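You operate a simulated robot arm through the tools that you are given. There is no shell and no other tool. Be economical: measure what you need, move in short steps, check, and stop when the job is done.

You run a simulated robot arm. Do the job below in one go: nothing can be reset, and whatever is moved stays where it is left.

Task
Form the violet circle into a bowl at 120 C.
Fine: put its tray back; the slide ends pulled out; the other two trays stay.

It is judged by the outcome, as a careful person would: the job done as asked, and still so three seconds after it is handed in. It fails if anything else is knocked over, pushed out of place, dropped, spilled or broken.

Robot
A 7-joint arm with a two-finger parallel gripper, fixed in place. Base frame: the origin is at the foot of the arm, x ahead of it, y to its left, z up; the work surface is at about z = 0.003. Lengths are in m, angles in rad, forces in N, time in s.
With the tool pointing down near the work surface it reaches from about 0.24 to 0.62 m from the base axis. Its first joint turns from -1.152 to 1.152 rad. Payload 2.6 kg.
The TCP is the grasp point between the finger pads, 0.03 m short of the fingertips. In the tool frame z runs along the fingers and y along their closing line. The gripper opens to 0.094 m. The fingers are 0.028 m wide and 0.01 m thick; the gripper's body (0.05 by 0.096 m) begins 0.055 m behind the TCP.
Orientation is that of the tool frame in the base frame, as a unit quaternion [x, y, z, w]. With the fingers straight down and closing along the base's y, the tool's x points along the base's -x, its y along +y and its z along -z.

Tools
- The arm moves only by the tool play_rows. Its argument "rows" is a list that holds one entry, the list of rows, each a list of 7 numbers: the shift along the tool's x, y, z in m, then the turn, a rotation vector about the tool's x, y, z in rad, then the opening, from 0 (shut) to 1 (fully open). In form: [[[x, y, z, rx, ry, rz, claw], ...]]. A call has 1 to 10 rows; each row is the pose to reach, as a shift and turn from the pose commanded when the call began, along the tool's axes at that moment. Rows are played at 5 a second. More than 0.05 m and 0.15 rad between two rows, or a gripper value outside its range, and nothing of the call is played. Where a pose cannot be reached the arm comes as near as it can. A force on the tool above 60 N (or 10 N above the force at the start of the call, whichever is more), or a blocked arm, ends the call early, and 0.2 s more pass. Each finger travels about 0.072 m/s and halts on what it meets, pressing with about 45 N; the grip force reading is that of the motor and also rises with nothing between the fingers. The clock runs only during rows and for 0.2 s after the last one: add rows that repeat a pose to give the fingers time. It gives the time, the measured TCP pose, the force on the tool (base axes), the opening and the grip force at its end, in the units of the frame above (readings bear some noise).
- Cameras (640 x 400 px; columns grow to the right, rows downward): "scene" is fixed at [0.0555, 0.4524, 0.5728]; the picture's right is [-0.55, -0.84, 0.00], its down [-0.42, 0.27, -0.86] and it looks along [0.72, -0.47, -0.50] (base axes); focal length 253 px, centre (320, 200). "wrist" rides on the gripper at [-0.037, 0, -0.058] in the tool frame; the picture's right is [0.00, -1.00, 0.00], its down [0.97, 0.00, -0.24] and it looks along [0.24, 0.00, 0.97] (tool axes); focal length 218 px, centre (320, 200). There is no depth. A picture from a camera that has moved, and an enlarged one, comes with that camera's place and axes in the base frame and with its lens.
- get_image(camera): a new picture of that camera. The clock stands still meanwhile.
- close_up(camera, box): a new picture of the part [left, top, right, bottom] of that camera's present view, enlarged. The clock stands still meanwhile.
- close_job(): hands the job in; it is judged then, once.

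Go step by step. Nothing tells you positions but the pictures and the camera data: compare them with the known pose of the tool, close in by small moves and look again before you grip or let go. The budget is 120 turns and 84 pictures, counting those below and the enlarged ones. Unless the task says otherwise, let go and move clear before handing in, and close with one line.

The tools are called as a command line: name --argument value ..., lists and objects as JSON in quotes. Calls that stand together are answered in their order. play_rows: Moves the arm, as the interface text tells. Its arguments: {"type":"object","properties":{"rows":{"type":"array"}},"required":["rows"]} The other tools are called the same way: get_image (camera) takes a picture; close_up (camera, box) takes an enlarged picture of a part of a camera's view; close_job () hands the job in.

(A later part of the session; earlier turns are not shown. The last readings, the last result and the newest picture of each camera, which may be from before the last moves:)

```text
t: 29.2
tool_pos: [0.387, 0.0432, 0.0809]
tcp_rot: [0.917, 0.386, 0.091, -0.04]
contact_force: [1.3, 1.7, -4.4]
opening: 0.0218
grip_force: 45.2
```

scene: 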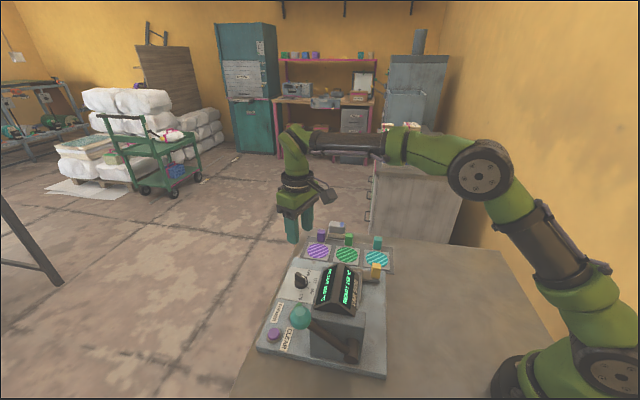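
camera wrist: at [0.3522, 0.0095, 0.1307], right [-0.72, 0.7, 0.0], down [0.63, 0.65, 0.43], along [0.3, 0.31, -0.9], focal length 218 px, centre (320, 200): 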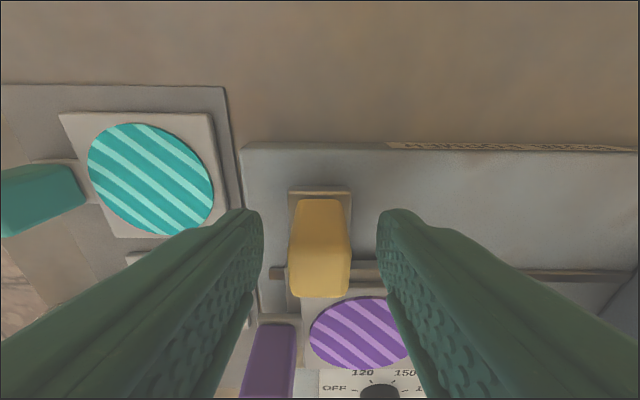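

Gripped. Pushing the slide in gently along -L.

play_rows --rows '[[[0, -0.01, 0, 0, 0, 0, 0], [0, -0.02, 0, 0, 0, 0, 0], [0, -0.03, 0, 0, 0, 0, 0], [0, -0.04, 0, 0, 0, 0, 0], [0, -0.05, 0, 0, 0, 0, 0], [0, -0.05, 0, 0, 0, 0, 0]]]'

get_image --camera "wrist"

close_up --camera "scene" --box '[280, 220, 420, 340]'

```text
t: 30.6
tool_pos: [0.3509, 0.0786, 0.0821]
tcp_rot: [0.916, 0.388, 0.092, -0.038]
contact_force: [13.3, 12.6, -22.8]
opening: 0.0222
grip_force: 44.4
```

```text
38 pictures are left
camera wrist: at [0.3162, 0.0454, 0.1309], right [-0.72, 0.7, 0.0], down [0.63, 0.65, 0.43], along [0.3, 0.31, -0.9], focal length 218 px, centre (320, 200)
```

wrist: 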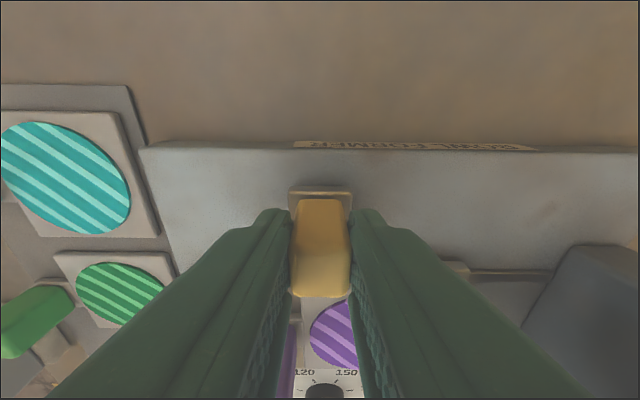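

```text
3.33 times, centred on (350, 280) of scene
camera zoom: at [0.0556, 0.4524, 0.5727], right [-0.55, -0.84, 0.0], down [-0.42, 0.27, -0.86], along [0.72, -0.47, -0.5], focal length 842 px, centre (220, -67)
```

zoom: 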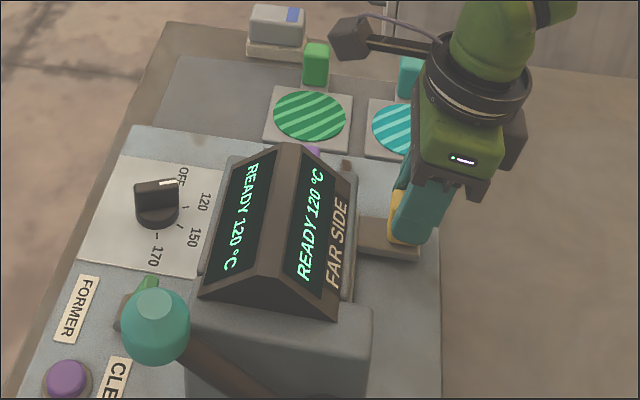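

play_rows --rows '[[[0.0014, -0.01, 0.0023, 0, 0, 0, 0], [0.0014, -0.02, 0.0023, 0, 0, 0, 0], [0.0014, -0.03, 0.0023, 0, 0, 0, 0], [0.0014, -0.036, 0.0023, 0, 0, 0, 0], [0.0014, -0.036, 0.0023, 0, 0, 0, 0]]]'

close_up --camera "scene" --box '[280, 220, 420, 340]'

```text
t: 31.8
tool_pos: [0.3261, 0.1053, 0.0816]
tcp_rot: [0.917, 0.386, 0.092, -0.039]
contact_force: [-13.0, -14.8, 30.8]
opening: 0.022
grip_force: 44.6
```

```text
3.33 times, centred on (350, 280) of scene
camera zoom: at [0.0554, 0.4523, 0.5728], right [-0.55, -0.84, 0.0], down [-0.42, 0.27, -0.87], along [0.72, -0.47, -0.5], focal length 842 px, centre (220, -67)
```

zoom: 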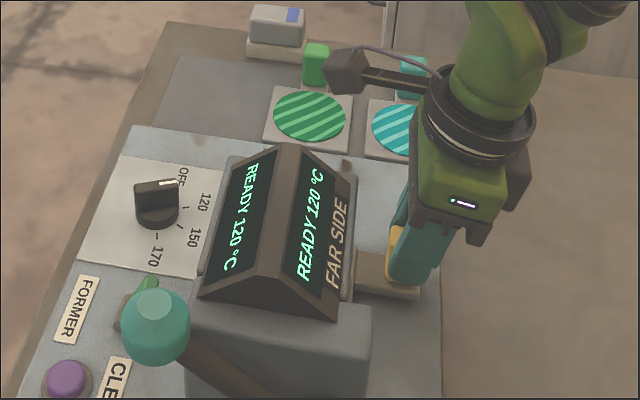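

play_rows --rows '[[[-0.0007, -0.007, -0.0012, 0, 0, 0, 0], [-0.0007, -0.014, -0.0012, 0, 0, 0, 0], [-0.0007, -0.02, -0.0012, 0, 0, 0, 0], [-0.0007, -0.02, -0.0012, 0, 0, 0, 0]]]'

get_image --camera "wrist"

```text
t: 32.8
tool_pos: [0.3122, 0.1195, 0.0809]
tcp_rot: [0.916, 0.387, 0.092, -0.039]
contact_force: [15.8, 18.6, -26.0]
opening: 0.022
grip_force: 44.8
```

```text
35 pictures are left
camera wrist: at [0.2773, 0.0853, 0.1297], right [-0.72, 0.7, 0.0], down [0.63, 0.65, 0.43], along [0.3, 0.31, -0.9], focal length 218 px, centre (320, 200)
```

wrist: 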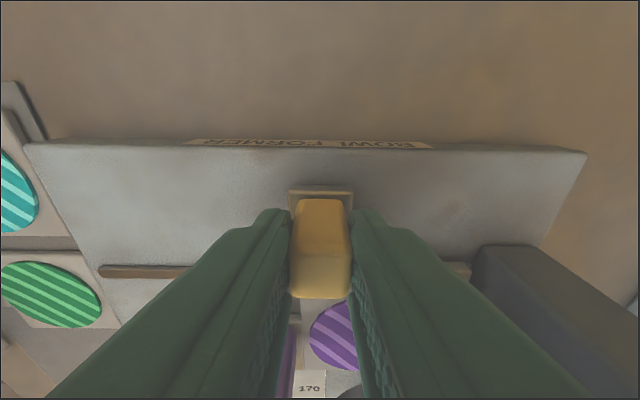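

play_rows --rows '[[[0.0003, -0.005, 0.0006, 0, 0, 0, 0], [0.0003, -0.01, 0.0006, 0, 0, 0, 0], [0.0003, -0.01, 0.0006, 0, 0, 0, 0]]]'

close_up --camera "scene" --box '[280, 220, 420, 340]'

```text
t: 33.6
tool_pos: [0.3083, 0.12, 0.0806]
tcp_rot: [0.918, 0.384, 0.098, -0.034]
contact_force: [43.4, -23.7, -21.9]
opening: 0.0217
grip_force: 45.0
```

```text
3.33 times, centred on (350, 280) of scene
camera zoom: at [0.0556, 0.4524, 0.5727], right [-0.55, -0.84, 0.0], down [-0.42, 0.27, -0.86], along [0.72, -0.47, -0.5], focal length 842 px, centre (220, -67)
```

zoom: 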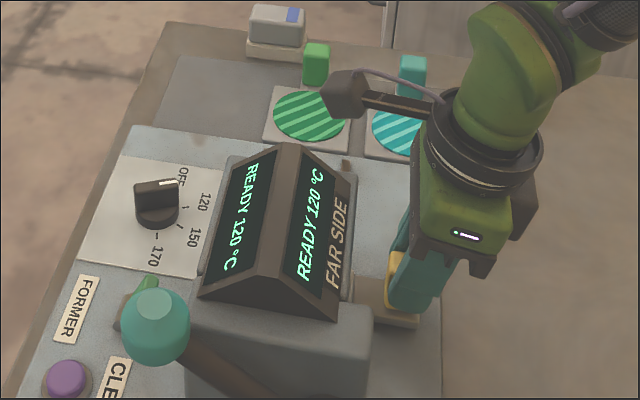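

The end stop is reached (about 47 N along the slide, 0.11 m travel). I'll relieve it, release and rise.

play_rows --rows '[[[0, 0.006, 0, 0, 0, 0, 0], [0, 0.006, 0, 0, 0, 0, 0.4], [0, 0.006, 0, 0, 0, 0, 0.4], [0, 0.006, 0, 0, 0, 0, 0.4], [0, 0.006, -0.03, 0, 0, 0, 0.4], [0, 0.006, -0.07, 0, 0, 0, 0.4], [0, 0.006, -0.115, 0, 0, 0, 0.4], [0, 0.006, -0.16, 0, 0, 0, 0.4]]]'

get_image --camera "scene"

get_image --camera "wrist"

```text
t: 35.4
tool_pos: [0.286, 0.0985, 0.2378]
tcp_rot: [0.917, 0.386, 0.091, -0.039]
contact_force: [0.1, -0.4, 0.3]
opening: 0.0378
grip_force: 0.1
```

```text
33 pictures are left
```

scene: 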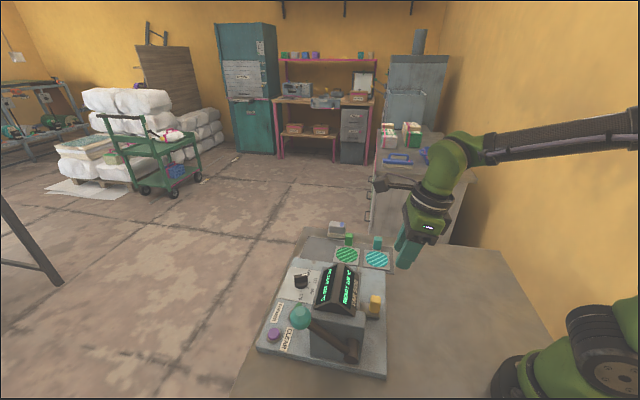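

```text
32 pictures are left
camera wrist: at [0.2512, 0.0648, 0.2872], right [-0.72, 0.7, 0.0], down [0.63, 0.65, 0.43], along [0.3, 0.31, -0.9], focal length 218 px, centre (320, 200)
```

wrist: 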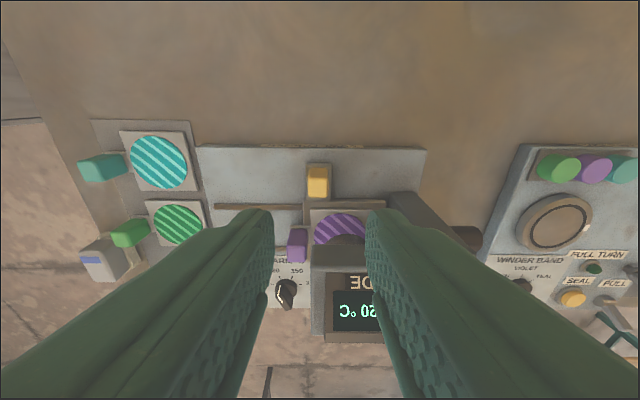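

The slide is fully in, with the violet tray under the head. Next is the lever ball near (0.30, 0.33, 0.176); I'll move above it for a careful look.

play_rows --rows '[[[0.008, 0, -0.04, 0, -0.02, 0, 0.4], [0.03, -0.01, -0.06, 0, -0.05, 0, 0.4], [0.06, -0.035, -0.06, 0, -0.08, 0, 0.4], [0.09, -0.06, -0.055, 0, -0.11, 0, 0.4], [0.12, -0.085, -0.05, 0, -0.14, 0, 0.4], [0.15, -0.105, -0.04, 0, -0.17, 0, 0.4], [0.18, -0.125, -0.035, 0, -0.2, 0, 0.4], [0.21, -0.148, -0.031, 0, -0.2, 0, 0.4], [0.21, -0.148, -0.031, 0, -0.2, 0, 0.4]]]'

get_image --camera "wrist"

close_up --camera "scene" --box '[250, 200, 410, 390]'

```text
t: 37.4
tool_pos: [0.3198, 0.3463, 0.3084]
tcp_rot: [0.921, 0.389, 0.0, 0.0]
contact_force: [0.3, 0.4, -0.9]
opening: 0.0378
grip_force: 0.1
```

```text
31 pictures are left
camera wrist: at [0.2934, 0.3197, 0.3669], right [-0.72, 0.7, 0.0], down [0.68, 0.69, 0.24], along [0.17, 0.17, -0.97], focal length 218 px, centre (320, 200)
```

wrist: 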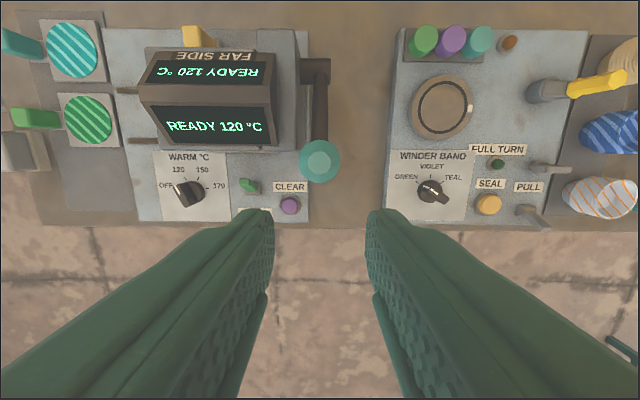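

```text
2.11 times, centred on (330, 295) of scene
camera zoom: at [0.0555, 0.4524, 0.5728], right [-0.55, -0.84, 0.0], down [-0.42, 0.27, -0.86], along [0.72, -0.47, -0.5], focal length 532 px, centre (299, 0)
```

zoom: 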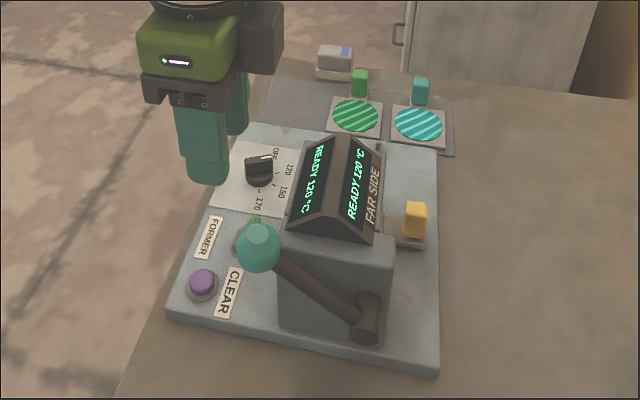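

Clear view: the lever arm swings in the plane behind the block, and the ball is just outside the block's corner. I'll descend with the fingers straddling the ball along L, offset outward, and check.

play_rows --rows '[[[-0.009, 0, 0.03, 0, 0, 0, 0.5], [-0.0174, 0, 0.06, 0, 0, 0, 0.5], [-0.0174, 0, 0.075, 0, 0, 0, 0.5], [-0.0174, 0, 0.075, 0, 0, 0, 0.5]]]'

get_image --camera "wrist"

close_up --camera "scene" --box '[250, 240, 410, 380]'

```text
t: 38.4
tool_pos: [0.3089, 0.3331, 0.2336]
tcp_rot: [0.922, 0.388, 0.0, -0.001]
contact_force: [0.2, 0.8, -1.4]
opening: 0.0468
grip_force: 0.0
```

```text
29 pictures are left
camera wrist: at [0.2818, 0.3066, 0.2916], right [-0.72, 0.7, 0.0], down [0.68, 0.69, 0.24], along [0.17, 0.17, -0.97], focal length 218 px, centre (320, 200)
```

wrist: 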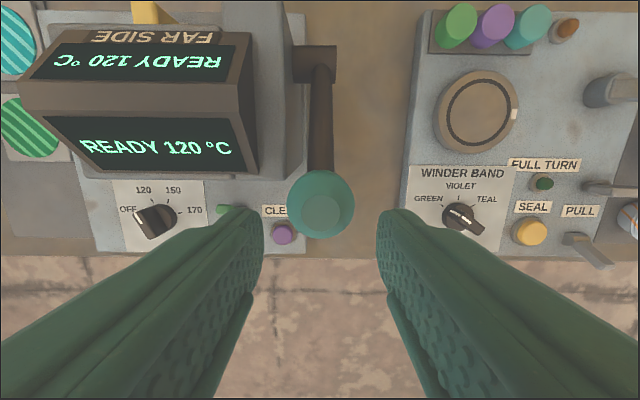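

```text
2.86 times, centred on (330, 310) of scene
camera zoom: at [0.0555, 0.4524, 0.5728], right [-0.55, -0.84, 0.0], down [-0.42, 0.27, -0.86], along [0.72, -0.47, -0.5], focal length 722 px, centre (291, -114)
```

zoom: 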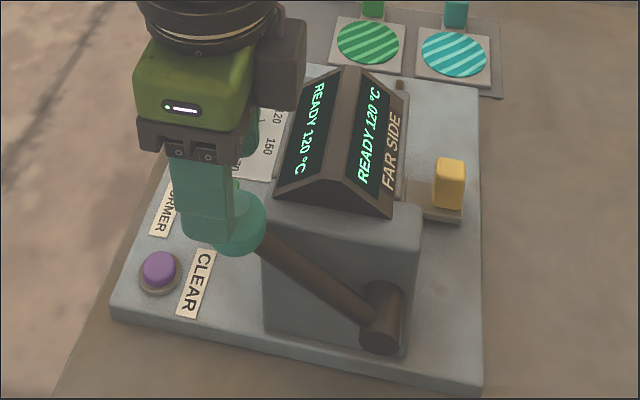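

play_rows --rows '[[[0, 0, 0.02, 0, 0, 0, 0.5], [0, 0, 0.036, 0, 0, 0, 0.5], [0, 0, 0.05, 0, 0, 0, 0.5], [0, 0, 0.05, 0, 0, 0, 0.5]]]'

get_image --camera "wrist"

close_up --camera "scene" --box '[250, 240, 410, 380]'

```text
t: 39.4
tool_pos: [0.3074, 0.3311, 0.1844]
tcp_rot: [0.921, 0.388, 0.001, 0.0]
contact_force: [0.2, 0.1, 0.3]
opening: 0.0468
grip_force: 0.1
```

```text
27 pictures are left
camera wrist: at [0.2814, 0.306, 0.242], right [-0.72, 0.7, 0.0], down [0.68, 0.69, 0.24], along [0.17, 0.17, -0.97], focal length 218 px, centre (320, 200)
```

wrist: 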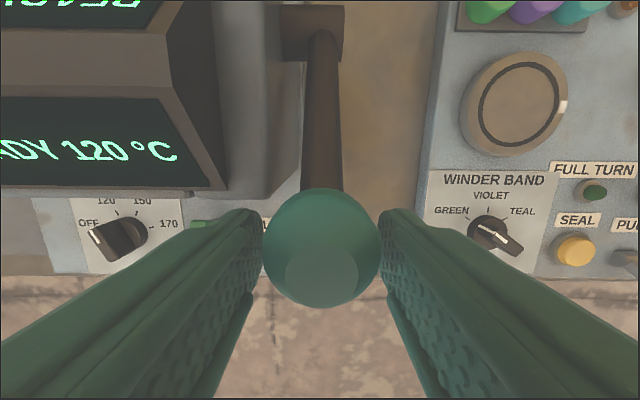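

```text
2.86 times, centred on (330, 310) of scene
camera zoom: at [0.0555, 0.4524, 0.5728], right [-0.55, -0.84, 0.0], down [-0.42, 0.27, -0.86], along [0.72, -0.47, -0.5], focal length 722 px, centre (291, -114)
```

zoom: 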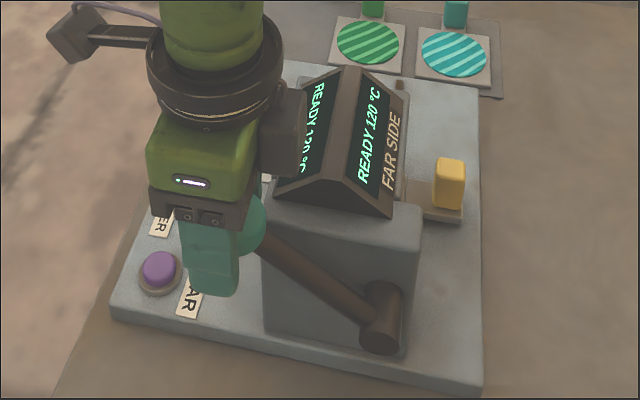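

play_rows --rows '[[[-0.002, 0, 0, 0, 0, 0, 0.5], [-0.002, 0, 0, 0, 0, 0, 0.3], [-0.002, 0, 0, 0, 0, 0, 0.0], [-0.002, 0, 0, 0, 0, 0, 0.0]]]'

```text
t: 40.4
tool_pos: [0.3053, 0.3318, 0.1843]
tcp_rot: [0.922, 0.388, 0.0, 0.001]
contact_force: [-1.5, 0.2, -0.5]
opening: 0.0357
grip_force: 44.9
```

Ball gripped. I'll swing it down along the arc, turning the hand with the lever.

play_rows --rows '[[[0.0069, 0, 0.0103, 0, -0.1, 0, 0], [0.0128, 0, 0.0213, 0, -0.2, 0, 0], [0.0128, 0, 0.0213, 0, -0.2, 0, 0]]]'

close_up --camera "scene" --box '[250, 240, 410, 380]'

```text
t: 41.2
tool_pos: [0.3166, 0.3411, 0.1653]
tcp_rot: [0.917, 0.387, -0.088, 0.037]
contact_force: [11.6, 14.3, 13.9]
opening: 0.0356
grip_force: 44.9
```

```text
2.86 times, centred on (330, 310) of scene
camera zoom: at [0.0555, 0.4524, 0.5728], right [-0.55, -0.84, 0.0], down [-0.42, 0.27, -0.86], along [0.72, -0.47, -0.5], focal length 722 px, centre (291, -114)
```

zoom: 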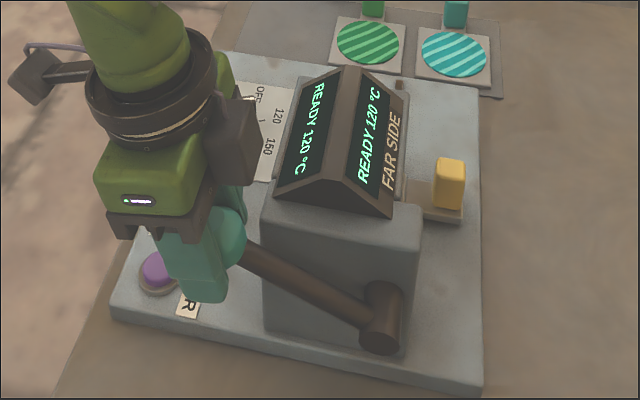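

play_rows --rows '[[[0.0077, 0, 0.0097, 0, -0.1, 0, 0], [0.0136, 0, 0.0207, 0, -0.2, 0, 0], [0.0136, 0, 0.0207, 0, -0.2, 0, 0]]]'

close_up --camera "scene" --box '[250, 240, 410, 380]'

```text
t: 42.0
tool_pos: [0.3237, 0.3486, 0.1408]
tcp_rot: [0.903, 0.382, -0.18, 0.077]
contact_force: [21.5, 28.1, 10.2]
opening: 0.0354
grip_force: 45.2
```

```text
2.86 times, centred on (330, 310) of scene
camera zoom: at [0.0555, 0.4524, 0.5728], right [-0.55, -0.84, 0.0], down [-0.42, 0.27, -0.86], along [0.72, -0.47, -0.5], focal length 722 px, centre (291, -114)
```

zoom: 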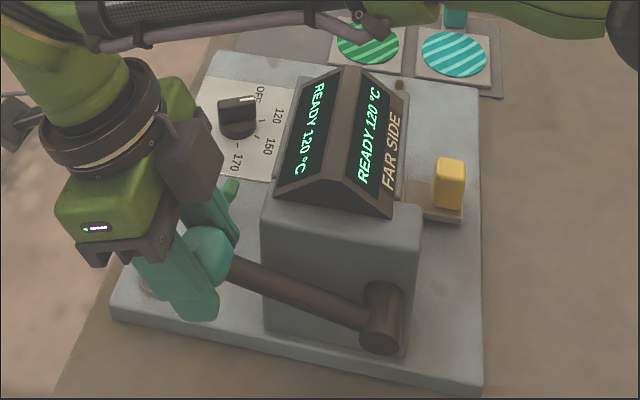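

play_rows --rows '[[[0.0083, 0, 0.0093, 0, -0.1, 0, 0], [0.0144, 0, 0.0201, 0, -0.2, 0, 0], [0.0144, 0, 0.0201, 0, -0.2, 0, 0]]]'

close_up --camera "scene" --box '[250, 240, 410, 380]'

```text
t: 42.8
tool_pos: [0.3263, 0.352, 0.1148]
tcp_rot: [0.88, 0.372, -0.272, 0.115]
contact_force: [21.4, 27.9, -0.8]
opening: 0.0355
grip_force: 44.7
```

```text
2.86 times, centred on (330, 310) of scene
camera zoom: at [0.0555, 0.4524, 0.5728], right [-0.55, -0.84, 0.0], down [-0.42, 0.27, -0.86], along [0.72, -0.47, -0.5], focal length 722 px, centre (291, -114)
```

zoom: 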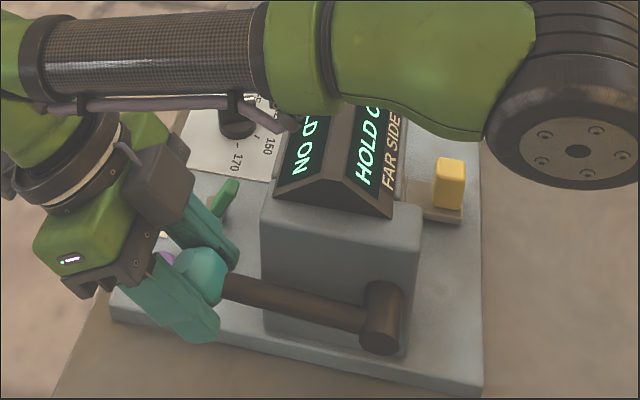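

The display shows "HOLD ON": forming is running. I'll hold the lever here, easing the outward strain slightly.

play_rows --rows '[[[0.0012, 0, -0.0009, 0, 0, 0, 0], [0.0012, 0, -0.0009, 0, 0, 0, 0], [0.0012, 0, -0.0009, 0, 0, 0, 0], [0.0012, 0, -0.0009, 0, 0, 0, 0]]]'

close_up --camera "scene" --box '[300, 250, 380, 320]'

```text
t: 43.8
tool_pos: [0.3255, 0.3509, 0.1149]
tcp_rot: [0.88, 0.37, -0.274, 0.116]
contact_force: [-10.0, -13.0, 1.2]
opening: 0.0355
grip_force: 45.1
```

```text
5.71 times, centred on (340, 285) of scene
camera zoom: at [0.0555, 0.4523, 0.5728], right [-0.55, -0.84, 0.0], down [-0.42, 0.27, -0.86], along [0.72, -0.47, -0.5], focal length 1444 px, centre (206, -286)
```

zoom: 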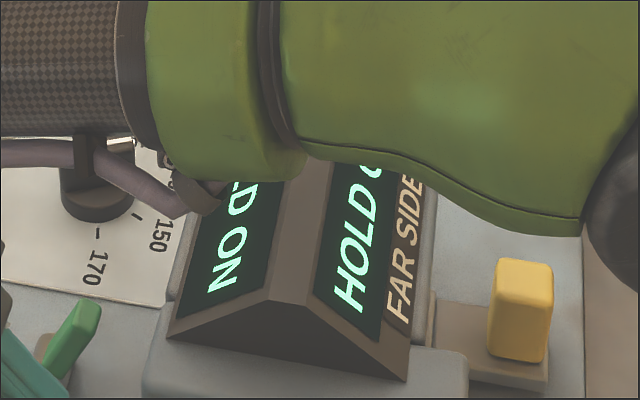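

Still "HOLD ON"; I keep holding.

play_rows --rows '[[[0, 0, 0, 0, 0, 0, 0], [0, 0, 0, 0, 0, 0, 0], [0, 0, 0, 0, 0, 0, 0], [0, 0, 0, 0, 0, 0, 0], [0, 0, 0, 0, 0, 0, 0], [0, 0, 0, 0, 0, 0, 0]]]'

close_up --camera "scene" --box '[300, 250, 380, 320]'

```text
t: 45.2
tool_pos: [0.327, 0.3518, 0.1144]
tcp_rot: [0.88, 0.369, -0.275, 0.114]
contact_force: [-22.8, -29.8, -2.8]
opening: 0.0355
grip_force: 45.5
```

```text
5.71 times, centred on (340, 285) of scene
camera zoom: at [0.0555, 0.4524, 0.5728], right [-0.55, -0.84, 0.0], down [-0.42, 0.27, -0.86], along [0.72, -0.47, -0.5], focal length 1444 px, centre (206, -286)
```

zoom: 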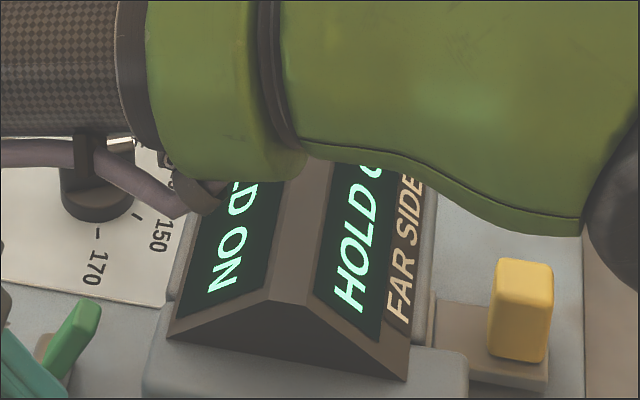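

play_rows --rows '[[[-0.0006, 0, 0.0005, 0, 0, 0, 0], [-0.0006, 0, 0.0005, 0, 0, 0, 0], [-0.0006, 0, 0.0005, 0, 0, 0, 0], [-0.0006, 0, 0.0005, 0, 0, 0, 0], [-0.0006, 0, 0.0005, 0, 0, 0, 0], [-0.0006, 0, 0.0005, 0, 0, 0, 0], [-0.0006, 0, 0.0005, 0, 0, 0, 0], [-0.0006, 0, 0.0005, 0, 0, 0, 0]]]'

close_up --camera "scene" --box '[300, 250, 380, 320]'

```text
t: 47.0
tool_pos: [0.3274, 0.3499, 0.1155]
tcp_rot: [0.88, 0.371, -0.273, 0.115]
contact_force: [-9.8, -18.7, -7.6]
opening: 0.0354
grip_force: 45.0
```

```text
5.71 times, centred on (340, 285) of scene
camera zoom: at [0.0555, 0.4524, 0.5727], right [-0.55, -0.84, 0.0], down [-0.42, 0.27, -0.86], along [0.72, -0.47, -0.5], focal length 1444 px, centre (206, -286)
```

zoom: 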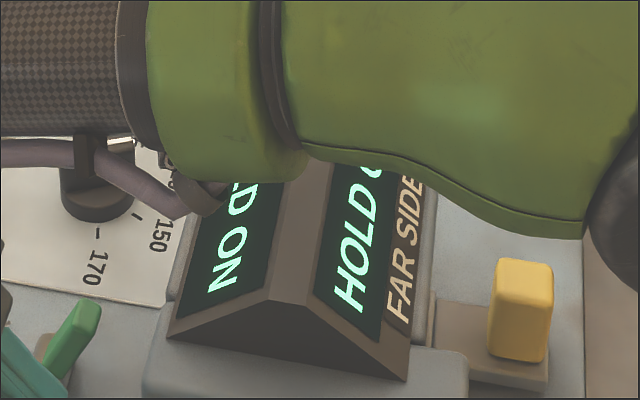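

Still holding after about 4 s. I'll press a bit further down to make sure the lever is fully home, then keep holding.

play_rows --rows '[[[0.0035, 0, 0.0056, 0, -0.05, 0, 0], [0.0069, 0, 0.0108, 0, -0.1, 0, 0], [0.0069, 0, 0.0108, 0, -0.1, 0, 0], [0.0069, 0, 0.0108, 0, -0.1, 0, 0], [0.0069, 0, 0.0108, 0, -0.1, 0, 0]]]'

get_image --camera "scene"

```text
t: 48.2
tool_pos: [0.3257, 0.3527, 0.1031]
tcp_rot: [0.866, 0.365, -0.314, 0.132]
contact_force: [33.7, 23.9, 3.9]
opening: 0.0357
grip_force: 45.1
```

```text
19 pictures are left
```

scene: 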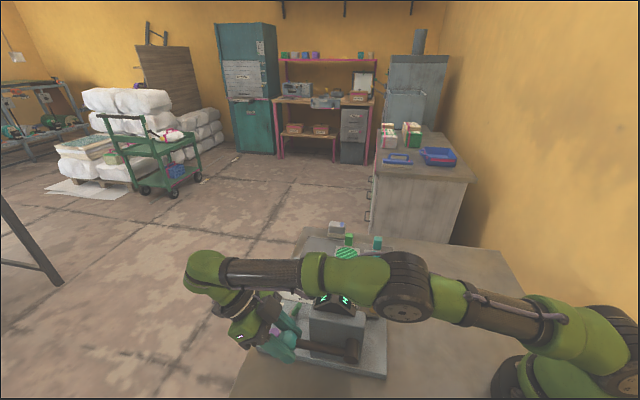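

close_up --camera "scene" --box '[290, 270, 390, 360]'

```text
4.44 times, centred on (340, 315) of scene
camera zoom: at [0.0555, 0.4524, 0.5728], right [-0.55, -0.84, 0.0], down [-0.42, 0.27, -0.86], along [0.72, -0.47, -0.5], focal length 1123 px, centre (231, -311)
```

zoom: 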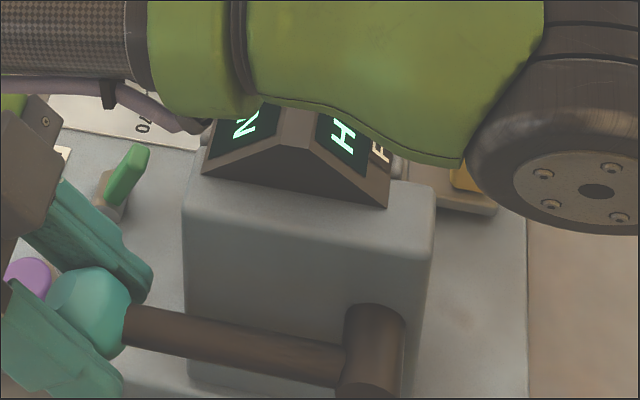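

play_rows --rows '[[[0.001, 0, -0.0007, 0, 0, 0, 0], [0.001, 0, -0.0007, 0, 0, 0, 0], [0.001, 0, -0.0007, 0, 0, 0, 0], [0.001, 0, -0.0007, 0, 0, 0, 0], [0.001, 0, -0.0007, 0, 0, 0, 0], [0.001, 0, -0.0007, 0, 0, 0, 0], [0.001, 0, -0.0007, 0, 0, 0, 0], [0.001, 0, -0.0007, 0, 0, 0, 0], [0.001, 0, -0.0007, 0, 0, 0, 0], [0.001, 0, -0.0007, 0, 0, 0, 0]]]'

close_up --camera "scene" --box '[290, 270, 390, 360]'

```text
t: 50.4
tool_pos: [0.3282, 0.3515, 0.1019]
tcp_rot: [0.865, 0.363, -0.318, 0.134]
contact_force: [-16.6, -35.3, -0.1]
opening: 0.0354
grip_force: 45.4
```

```text
4.44 times, centred on (340, 315) of scene
camera zoom: at [0.0555, 0.4524, 0.5728], right [-0.55, -0.84, 0.0], down [-0.42, 0.27, -0.86], along [0.72, -0.47, -0.5], focal length 1123 px, centre (231, -311)
```

zoom: 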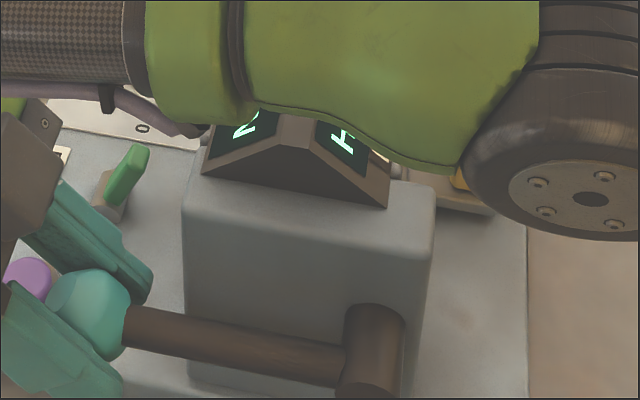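

play_rows --rows '[[[-0.0007, 0, 0.0005, 0, 0, 0, 0], [-0.0007, 0, 0.0005, 0, 0, 0, 0], [-0.0007, 0, 0.0005, 0, 0, 0, 0], [-0.0007, 0, 0.0005, 0, 0, 0, 0], [-0.0007, 0, 0.0005, 0, 0, 0, 0], [-0.0007, 0, 0.0005, 0, 0, 0, 0], [-0.0007, 0, 0.0005, 0, 0, 0, 0], [-0.0007, 0, 0.0005, 0, 0, 0, 0]]]'

get_image --camera "wrist"

```text
t: 52.2
tool_pos: [0.327, 0.3516, 0.1027]
tcp_rot: [0.866, 0.365, -0.314, 0.133]
contact_force: [28.0, 14.3, -1.8]
opening: 0.0354
grip_force: 45.5
```

```text
16 pictures are left
camera wrist: at [0.3319, 0.3581, 0.1717], right [-0.72, 0.7, 0.0], down [0.63, 0.64, -0.44], along [-0.31, -0.32, -0.9], focal length 218 px, centre (320, 200)
```

wrist: 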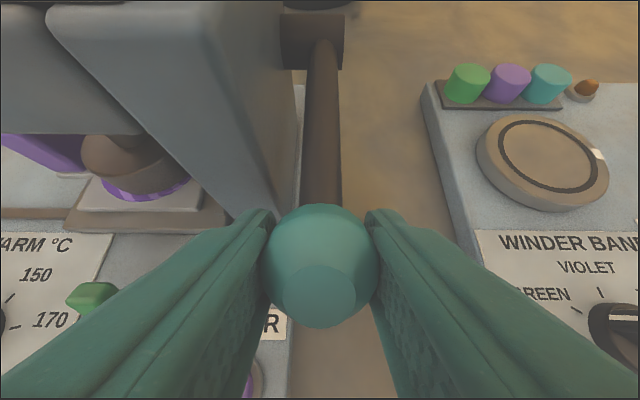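

close_up --camera "scene" --box '[330, 285, 380, 320]'

```text
11.43 times, centred on (355, 302) of scene
camera zoom: at [0.0555, 0.4524, 0.5728], right [-0.55, -0.84, 0.0], down [-0.42, 0.27, -0.86], along [0.72, -0.47, -0.5], focal length 2888 px, centre (-80, -971)
```

zoom: 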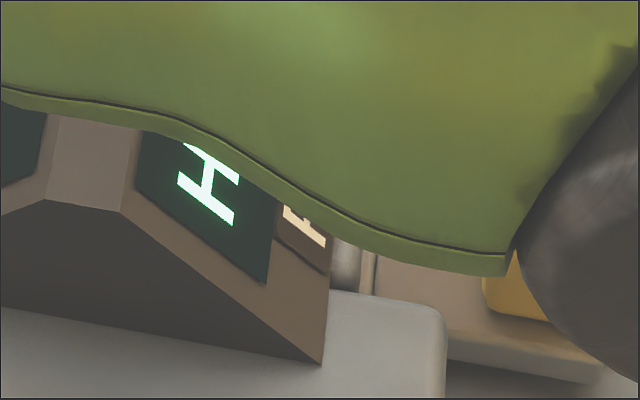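

The die is down on the violet circle, but the display still says HOLD. I'll press a little lower while easing the hand more upright, to lift the forearm off the head, and keep holding.

play_rows --rows '[[[0.0025, 0, 0.003, 0, 0.06, 0, 0], [0.005, 0, 0.006, 0, 0.12, 0, 0], [0.0076, 0, 0.0093, 0, 0.18, 0, 0], [0.0076, 0, 0.0093, 0, 0.25, 0, 0], [0.0076, 0, 0.0093, 0, 0.25, 0, 0], [0.0076, 0, 0.0093, 0, 0.25, 0, 0]]]'

close_up --camera "scene" --box '[250, 260, 390, 380]'

```text
t: 53.6
tool_pos: [0.3245, 0.3495, 0.0903]
tcp_rot: [0.898, 0.376, -0.209, 0.088]
contact_force: [-20.9, -33.3, 12.5]
opening: 0.0354
grip_force: 44.8
```

```text
3.33 times, centred on (320, 320) of scene
camera zoom: at [0.0554, 0.4523, 0.5728], right [-0.55, -0.84, 0.0], down [-0.42, 0.27, -0.86], along [0.72, -0.47, -0.5], focal length 842 px, centre (320, -200)
```

zoom: 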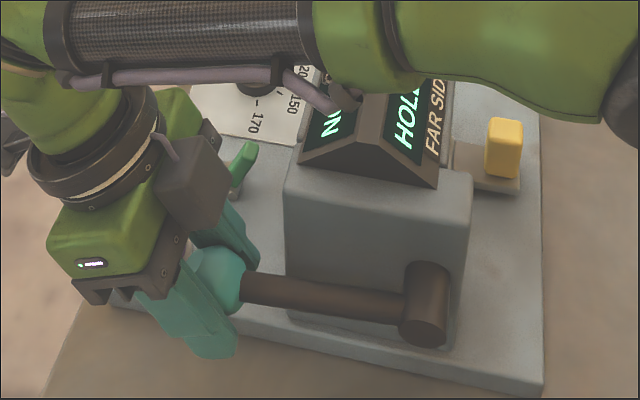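

play_rows --rows '[[[0.001, 0, 0.004, 0, 0, 0, 0], [0.0018, 0, 0.0081, 0, 0, 0, 0], [0.0018, 0, 0.0081, 0, 0, 0, 0], [0.0018, 0, 0.0081, 0, 0, 0, 0], [0.0018, 0, 0.0081, 0, 0, 0, 0], [0.0018, 0, 0.0081, 0, 0, 0, 0]]]'

close_up --camera "scene" --box '[250, 260, 390, 380]'

```text
t: 54.3
tool_pos: [0.325, 0.3502, 0.0882]
tcp_rot: [0.9, 0.376, -0.205, 0.086]
contact_force: [-6.9, -7.8, 14.0]
opening: 0.0358
grip_force: 44.8
stopped in row 3: the force on the tool passed its limit (the readings are from after the stop); the commanded pose is now the measured one
```

```text
3.33 times, centred on (320, 320) of scene
camera zoom: at [0.0554, 0.4523, 0.5728], right [-0.55, -0.84, 0.0], down [-0.42, 0.27, -0.86], along [0.72, -0.47, -0.5], focal length 842 px, centre (320, -200)
```

zoom: 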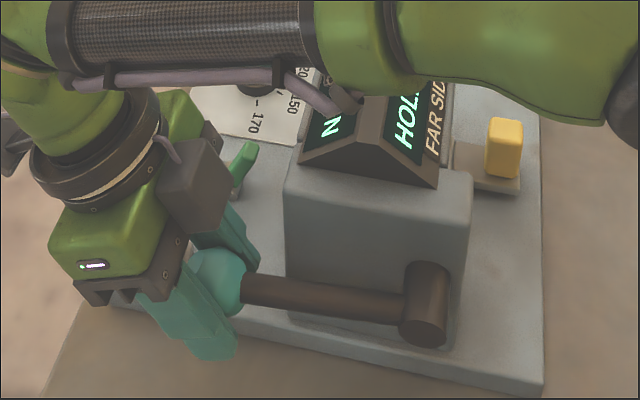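

The lever's stop is reached. Holding at the bottom for several seconds.

play_rows --rows '[[[0, 0, 0.001, 0, 0, 0, 0], [0, 0, 0.001, 0, 0, 0, 0], [0, 0, 0.001, 0, 0, 0, 0], [0, 0, 0.001, 0, 0, 0, 0], [0, 0, 0.001, 0, 0, 0, 0], [0, 0, 0.001, 0, 0, 0, 0], [0, 0, 0.001, 0, 0, 0, 0], [0, 0, 0.001, 0, 0, 0, 0], [0, 0, 0.001, 0, 0, 0, 0], [0, 0, 0.001, 0, 0, 0, 0]]]'

play_rows --rows '[[[0, 0, 0, 0, 0, 0, 0], [0, 0, 0, 0, 0, 0, 0], [0, 0, 0, 0, 0, 0, 0], [0, 0, 0, 0, 0, 0, 0], [0, 0, 0, 0, 0, 0, 0], [0, 0, 0, 0, 0, 0, 0], [0, 0, 0, 0, 0, 0, 0]]]'

close_up --camera "scene" --box '[290, 270, 390, 340]'

```text
t: 56.5
tool_pos: [0.3243, 0.3493, 0.0874]
tcp_rot: [0.9, 0.375, -0.204, 0.086]
contact_force: [-4.4, -12.5, 32.7]
opening: 0.0357
grip_force: 44.6
```

```text
t: 58.1
tool_pos: [0.3247, 0.3496, 0.0882]
tcp_rot: [0.9, 0.376, -0.204, 0.086]
contact_force: [-6.3, -16.4, 32.5]
opening: 0.0356
grip_force: 45.3
```

```text
5.71 times, centred on (340, 305) of scene
camera zoom: at [0.0554, 0.4522, 0.5729], right [-0.55, -0.84, 0.0], down [-0.42, 0.27, -0.86], along [0.72, -0.47, -0.5], focal length 1444 px, centre (206, -400)
```

zoom: 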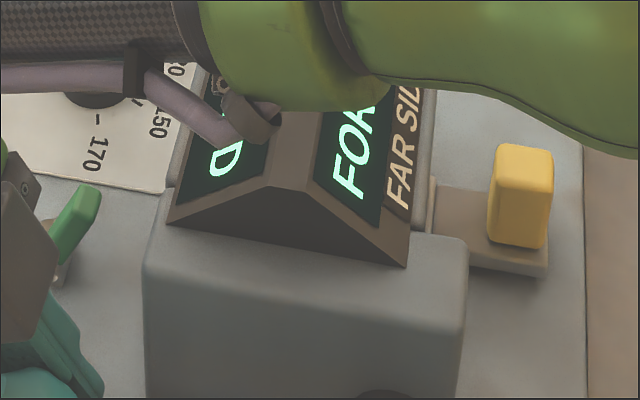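

The display reads "FORMED". Now I'll raise the lever back along its arc.

play_rows --rows '[[[-0.0029, 0, -0.011, 0, 0.045, 0, 0], [-0.0065, 0, -0.0208, 0, 0.09, 0, 0], [-0.0111, 0, -0.0302, 0, 0.13, 0, 0], [-0.0163, 0, -0.0391, 0, 0.18, 0, 0], [-0.0163, 0, -0.0391, 0, 0.18, 0, 0]]]'

```text
t: 59.3
tool_pos: [0.3243, 0.3487, 0.1273]
tcp_rot: [0.915, 0.379, -0.128, 0.053]
contact_force: [-22.0, -31.9, -8.0]
opening: 0.0356
grip_force: 44.8
```

play_rows --rows '[[[-0.0085, 0, -0.0089, 0, 0.06, 0, 0], [-0.014, 0, -0.0172, 0, 0.11, 0, 0], [-0.0215, 0, -0.0254, 0, 0.16, 0, 0], [-0.0301, 0, -0.0339, 0, 0.22, 0, 0], [-0.041, 0, -0.0428, 0, 0.28, 0, 0], [-0.041, 0, -0.0428, 0, 0.28, 0, 0]]]'

close_up --camera "scene" --box '[250, 240, 410, 380]'

```text
t: 60.7
tool_pos: [0.3076, 0.3314, 0.1831]
tcp_rot: [0.923, 0.386, 0.009, -0.003]
contact_force: [10.8, 5.3, -3.0]
opening: 0.0355
grip_force: 44.5
```

```text
2.86 times, centred on (330, 310) of scene
camera zoom: at [0.0555, 0.4524, 0.5728], right [-0.55, -0.84, 0.0], down [-0.42, 0.27, -0.86], along [0.72, -0.47, -0.5], focal length 722 px, centre (291, -114)
```

zoom: 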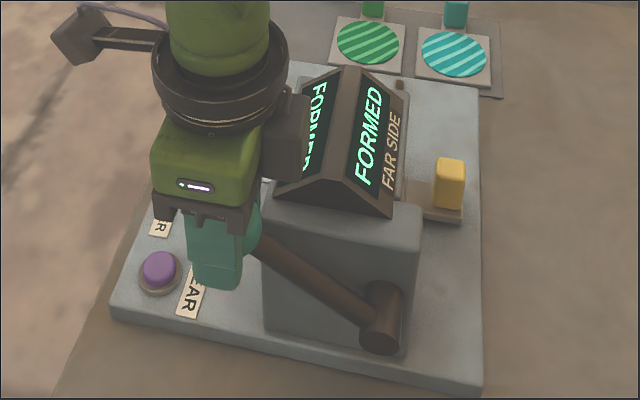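

The lever is back up and the display still says FORMED. Releasing, rising, and crossing over to the slide handle.

play_rows --rows '[[[0, 0, 0, 0, 0, 0, 0.5], [0, 0, 0, 0, 0, 0, 0.5], [0.003, 0, -0.03, 0, 0, 0, 0.5], [0.003, 0, -0.07, 0, 0, 0, 0.5], [0.003, 0, -0.11, 0, 0, 0, 0.5], [0.003, 0, -0.13, 0, 0, 0, 0.5], [0.003, 0, -0.13, 0, 0, 0, 0.5]]]'

play_rows --rows '[[[-0.025, 0.025, 0, 0, 0, 0, 0.5], [-0.05, 0.05, 0, 0, 0, 0, 0.5], [-0.075, 0.075, 0, 0, 0.05, 0, 0.5], [-0.1, 0.1, 0, 0, 0.1, 0, 0.5], [-0.125, 0.125, 0, 0, 0.15, 0, 0.5], [-0.1535, 0.148, 0.01, 0, 0.2, 0, 0.5], [-0.1535, 0.148, 0.05, 0, 0.2, 0, 0.5], [-0.1535, 0.148, 0.05, 0, 0.2, 0, 0.5]]]'

```text
t: 62.3
tool_pos: [0.3062, 0.3324, 0.3109]
tcp_rot: [0.923, 0.385, 0.004, -0.002]
contact_force: [0.3, 0.1, -0.9]
opening: 0.0472
grip_force: 0.1
```

```text
t: 64.1
tool_pos: [0.3057, 0.1189, 0.2578]
tcp_rot: [0.918, 0.382, 0.098, -0.041]
contact_force: [0.2, 0.2, -0.9]
opening: 0.0471
grip_force: 0.1
```

play_rows --rows '[[[-0.008, 0.0007, 0.04, 0, 0, 0, 0.5], [-0.016, 0.0007, 0.08, 0, 0, 0, 0.5], [-0.0259, 0.0007, 0.13, 0, 0, 0, 0.5], [-0.0259, 0.0007, 0.13, 0, 0, 0, 0.5]]]'

get_image --camera "wrist"

```text
refused: row 3 steps farther than a row can; nothing moved
```

```text
10 pictures are left
camera wrist: at [0.2709, 0.0851, 0.3067], right [-0.71, 0.7, 0.0], down [0.63, 0.64, 0.44], along [0.31, 0.31, -0.9], focal length 218 px, centre (320, 200)
```

wrist: 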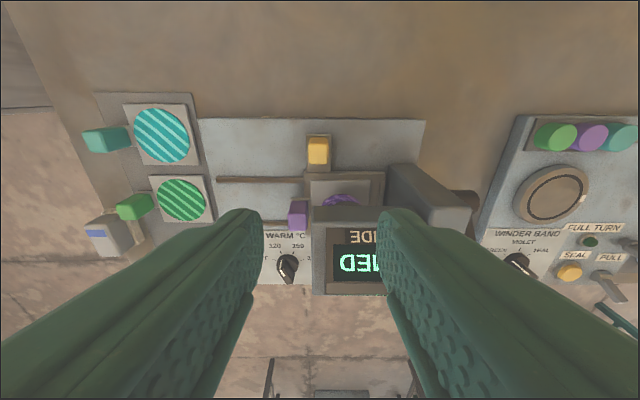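

play_rows --rows '[[[-0.008, 0.001, 0.04, 0, 0, 0, 0.5], [-0.0165, 0.0015, 0.08, 0, 0, 0, 0.5], [-0.025, 0.0015, 0.12, 0, 0, 0, 0.5], [-0.03, 0.0015, 0.148, 0, 0, 0, 0.5], [-0.035, 0.0015, 0.1727, 0, 0, 0, 0.5], [-0.035, 0.0015, 0.1727, 0, 0, 0, 0.5]]]'

get_image --camera "wrist"

```text
t: 65.5
tool_pos: [0.3089, 0.1188, 0.0814]
tcp_rot: [0.918, 0.383, 0.098, -0.041]
contact_force: [-0.1, -0.2, 0.0]
opening: 0.0468
grip_force: 0.0
```

```text
9 pictures are left
camera wrist: at [0.2735, 0.0854, 0.1304], right [-0.71, 0.7, 0.0], down [0.63, 0.64, 0.44], along [0.31, 0.31, -0.9], focal length 218 px, centre (320, 200)
```

wrist: 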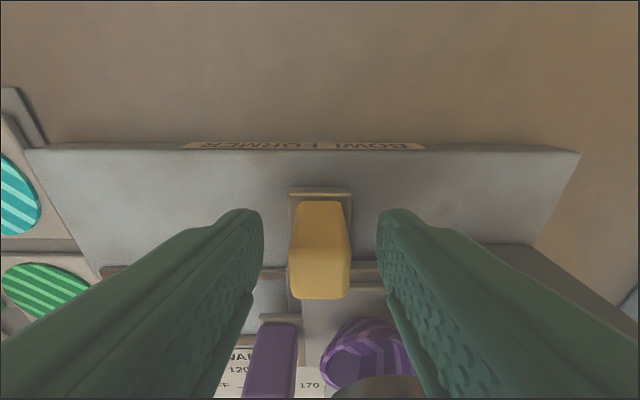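

The violet piece is now a bowl. Gripping the handle and pulling the slide back out.

play_rows --rows '[[[0, 0, 0, 0, 0, 0, 0.25], [0, 0, 0, 0, 0, 0, 0.0], [0, 0, 0, 0, 0, 0, 0.0], [0, 0.01, 0, 0, 0, 0, 0], [0, 0.022, 0, 0, 0, 0, 0], [0, 0.034, 0, 0, 0, 0, 0], [0, 0.046, 0, 0, 0, 0, 0], [0, 0.058, 0, 0, 0, 0, 0], [0, 0.058, 0, 0, 0, 0, 0]]]'

```text
t: 67.5
tool_pos: [0.3504, 0.0782, 0.0817]
tcp_rot: [0.918, 0.383, 0.096, -0.041]
contact_force: [1.5, 2.0, -13.5]
opening: 0.0218
grip_force: 45.0
```

play_rows --rows '[[[0, 0.012, 0.0005, 0, 0, 0, 0], [0, 0.024, 0.0005, 0, 0, 0, 0], [0, 0.036, 0.0005, 0, 0, 0, 0], [0, 0.045, 0.0005, 0, 0, 0, 0], [0, 0.051, 0.0005, 0, 0, 0, 0], [0, 0.051, 0.0005, 0, 0, 0, 0]]]'

```text
t: 68.9
tool_pos: [0.3859, 0.0424, 0.0828]
tcp_rot: [0.918, 0.383, 0.097, -0.04]
contact_force: [-7.5, -8.3, -5.7]
opening: 0.0218
grip_force: 45.5
```

play_rows --rows '[[[0, 0.002, 0, 0, 0, 0, 0], [0, 0.004, 0, 0, 0, 0, 0], [0, 0.004, 0, 0, 0, 0, 0]]]'

```text
t: 69.7
tool_pos: [0.3869, 0.0413, 0.0816]
tcp_rot: [0.918, 0.383, 0.095, -0.042]
contact_force: [-29.9, -5.9, 14.6]
opening: 0.0217
grip_force: 44.5
```

The slide is at its out stop. Releasing, rising, and turning back to the tray grip orientation.

play_rows --rows '[[[0, -0.003, 0, 0, 0, 0, 0], [0, -0.003, 0, 0, 0, 0, 0.45], [0, -0.003, 0, 0, 0, 0, 0.45], [0, -0.003, 0, 0, 0, 0, 0.45], [0, -0.003, -0.03, 0, 0, 0, 0.45], [0, -0.003, -0.07, 0, 0, 0, 0.45], [0, -0.003, -0.11, 0, 0, 0, 0.45], [0, -0.003, -0.13, 0, -0.1, 0, 0.45], [0, -0.003, -0.13, 0, -0.2, 0, 0.45]]]'

play_rows --rows '[[[0, 0, 0, 0, 0, -0.14, 0.6], [0, 0, 0, 0, 0, -0.28, 0.6], [0, 0, 0, 0, 0, -0.42, 0.6], [0, 0, 0, 0, 0, -0.56, 0.6], [0, 0, 0, 0, 0, -0.7, 0.6], [0, 0, 0, 0, 0, -0.84, 0.6], [0, 0, 0, 0, 0, -0.98, 0.6], [0, 0, 0, 0, 0, -1.12, 0.6], [0, 0, 0, 0, 0, -1.26, 0.6], [0, 0, 0, 0, 0, -1.4, 0.6]]]'

play_rows --rows '[[[0, 0, 0, 0, 0, -0.09, 0.6], [0, 0, 0, 0, 0, -0.175, 0.6], [0, 0, 0, 0, 0, -0.175, 0.6]]]'

```text
t: 71.7
tool_pos: [0.3665, 0.0237, 0.2097]
tcp_rot: [0.922, 0.386, 0.004, -0.002]
contact_force: [0.2, 1.0, -0.3]
opening: 0.0423
grip_force: 0.0
```

```text
t: 73.9
tool_pos: [0.3683, 0.0225, 0.2095]
tcp_rot: [0.456, 0.89, 0.005, 0.002]
contact_force: [-0.4, 0.3, 0.3]
opening: 0.0561
grip_force: 0.0
```

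```text
t: 74.7
tool_pos: [0.3679, 0.0238, 0.2098]
tcp_rot: [0.377, 0.926, 0.005, 0.003]
contact_force: [-0.3, -0.4, 0.3]
opening: 0.0565
grip_force: 0.1
```

play_rows --rows '[[[0.002, 0.03, 0.0, 0, -0.06, 0, 0.6], [0.004, 0.06, 0.005, 0, -0.12, 0, 0.6], [0.006, 0.09, 0.012, 0, -0.2, 0, 0.6], [0.0087, 0.1167, 0.0232, 0, -0.3, 0, 0.6], [0.0087, 0.1167, 0.0232, 0, -0.3, 0, 0.6]]]'

get_image --camera "wrist"

```text
t: 75.9
tool_pos: [0.4428, 0.1134, 0.1881]
tcp_rot: [0.374, 0.915, -0.051, 0.141]
contact_force: [0.0, 0.7, 0.5]
opening: 0.0564
grip_force: 0.1
```

```text
8 pictures are left
camera wrist: at [0.4546, 0.1001, 0.2543], right [-0.7, -0.71, -0.01], down [-0.71, 0.7, -0.06], along [0.05, -0.03, -1.0], focal length 218 px, centre (320, 200)
```

wrist: 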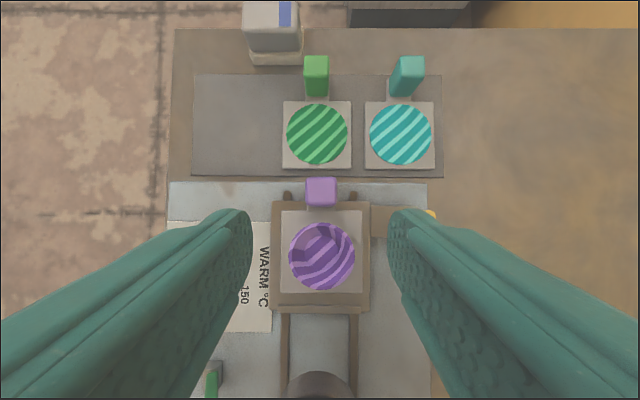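

play_rows --rows '[[[-0.001, 0.0015, 0.04, 0, 0, 0, 0.6], [-0.002, 0.0015, 0.075, 0, 0, 0, 0.6], [-0.002, 0.0015, 0.1, 0, 0, 0, 0.6], [-0.002, 0.0015, 0.1, 0, 0, 0, 0.6]]]'

get_image --camera "wrist"

```text
t: 76.9
tool_pos: [0.467, 0.0914, 0.0924]
tcp_rot: [0.374, 0.915, -0.05, 0.141]
contact_force: [-0.3, 0.5, -0.2]
opening: 0.0564
grip_force: 0.1
```

```text
7 pictures are left
camera wrist: at [0.4783, 0.0788, 0.1588], right [-0.7, -0.71, -0.01], down [-0.71, 0.7, -0.06], along [0.05, -0.03, -1.0], focal length 218 px, centre (320, 200)
```

wrist: 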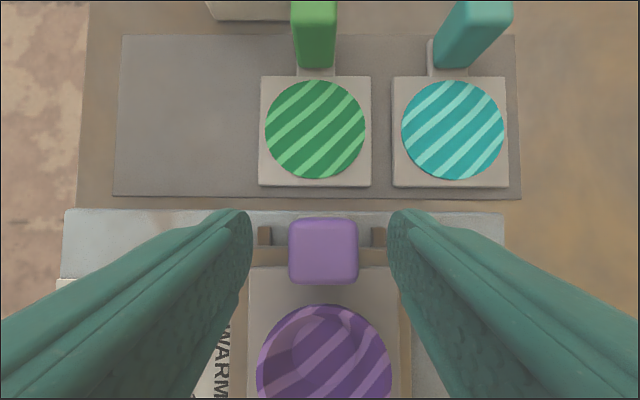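

play_rows --rows '[[[0, -0.001, 0.002, 0, 0, 0, 0.6], [0, -0.001, 0.002, 0, 0, 0, 0.3], [0, -0.001, 0.002, 0, 0, 0, 0.0], [0, -0.001, 0.002, 0, 0, 0, 0.0], [0, -0.001, 0.002, 0, 0, 0, 0.0]]]'

```text
t: 78.1
tool_pos: [0.4663, 0.0906, 0.0914]
tcp_rot: [0.374, 0.915, -0.051, 0.141]
contact_force: [0.6, -0.6, 0.0]
opening: 0.0249
grip_force: 45.0
```

Gripped. Lifting the tray and carrying it back above its rack slot.

play_rows --rows '[[[-0.003, 0, -0.01, 0, 0, 0, 0], [-0.0133, 0, -0.043, 0, 0, 0, 0], [-0.037, 0.016, -0.036, 0, 0, 0, 0], [-0.061, 0.036, -0.028, 0, 0, 0, 0], [-0.086, 0.057, -0.0205, 0, 0, 0, 0], [-0.111, 0.078, -0.0125, 0, 0, 0, 0], [-0.1356, 0.0984, -0.0052, 0, 0, 0, 0], [-0.1356, 0.0984, -0.0052, 0, 0, 0, 0]]]'

get_image --camera "wrist"

```text
t: 79.9
tool_pos: [0.6273, 0.0704, 0.136]
tcp_rot: [0.375, 0.915, -0.052, 0.14]
contact_force: [0.4, 0.1, -1.5]
opening: 0.0248
grip_force: 45.1
```

```text
6 pictures are left
camera wrist: at [0.6385, 0.0585, 0.2029], right [-0.7, -0.71, -0.01], down [-0.71, 0.7, -0.06], along [0.05, -0.03, -1.0], focal length 218 px, centre (320, 200)
```

wrist: 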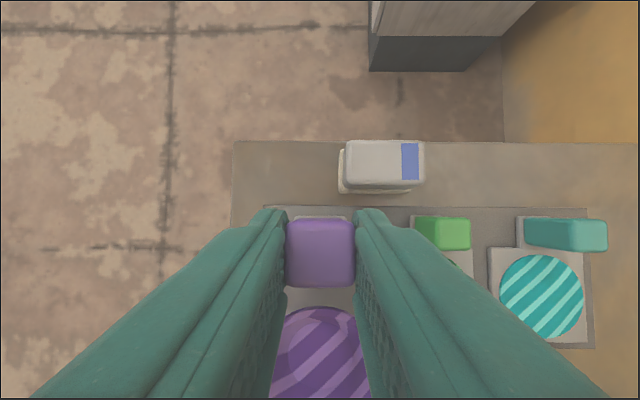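

play_rows --rows '[[[0.01, 0, 0.0325, 0, 0, 0, 0], [0.0177, 0, 0.0573, 0, 0, 0, 0], [0.0215, 0, 0.0697, 0, 0, 0, 0], [0.0221, 0, 0.0716, 0, 0, 0, 0], [0.0227, 0, 0.0735, 0, 0, 0, 0], [0.0227, 0, 0.0735, 0, 0, 0, 0]]]'

```text
t: 81.3
tool_pos: [0.6273, 0.0726, 0.0602]
tcp_rot: [0.374, 0.915, -0.051, 0.14]
contact_force: [-0.2, 0.0, 0.0]
opening: 0.025
grip_force: 45.0
```

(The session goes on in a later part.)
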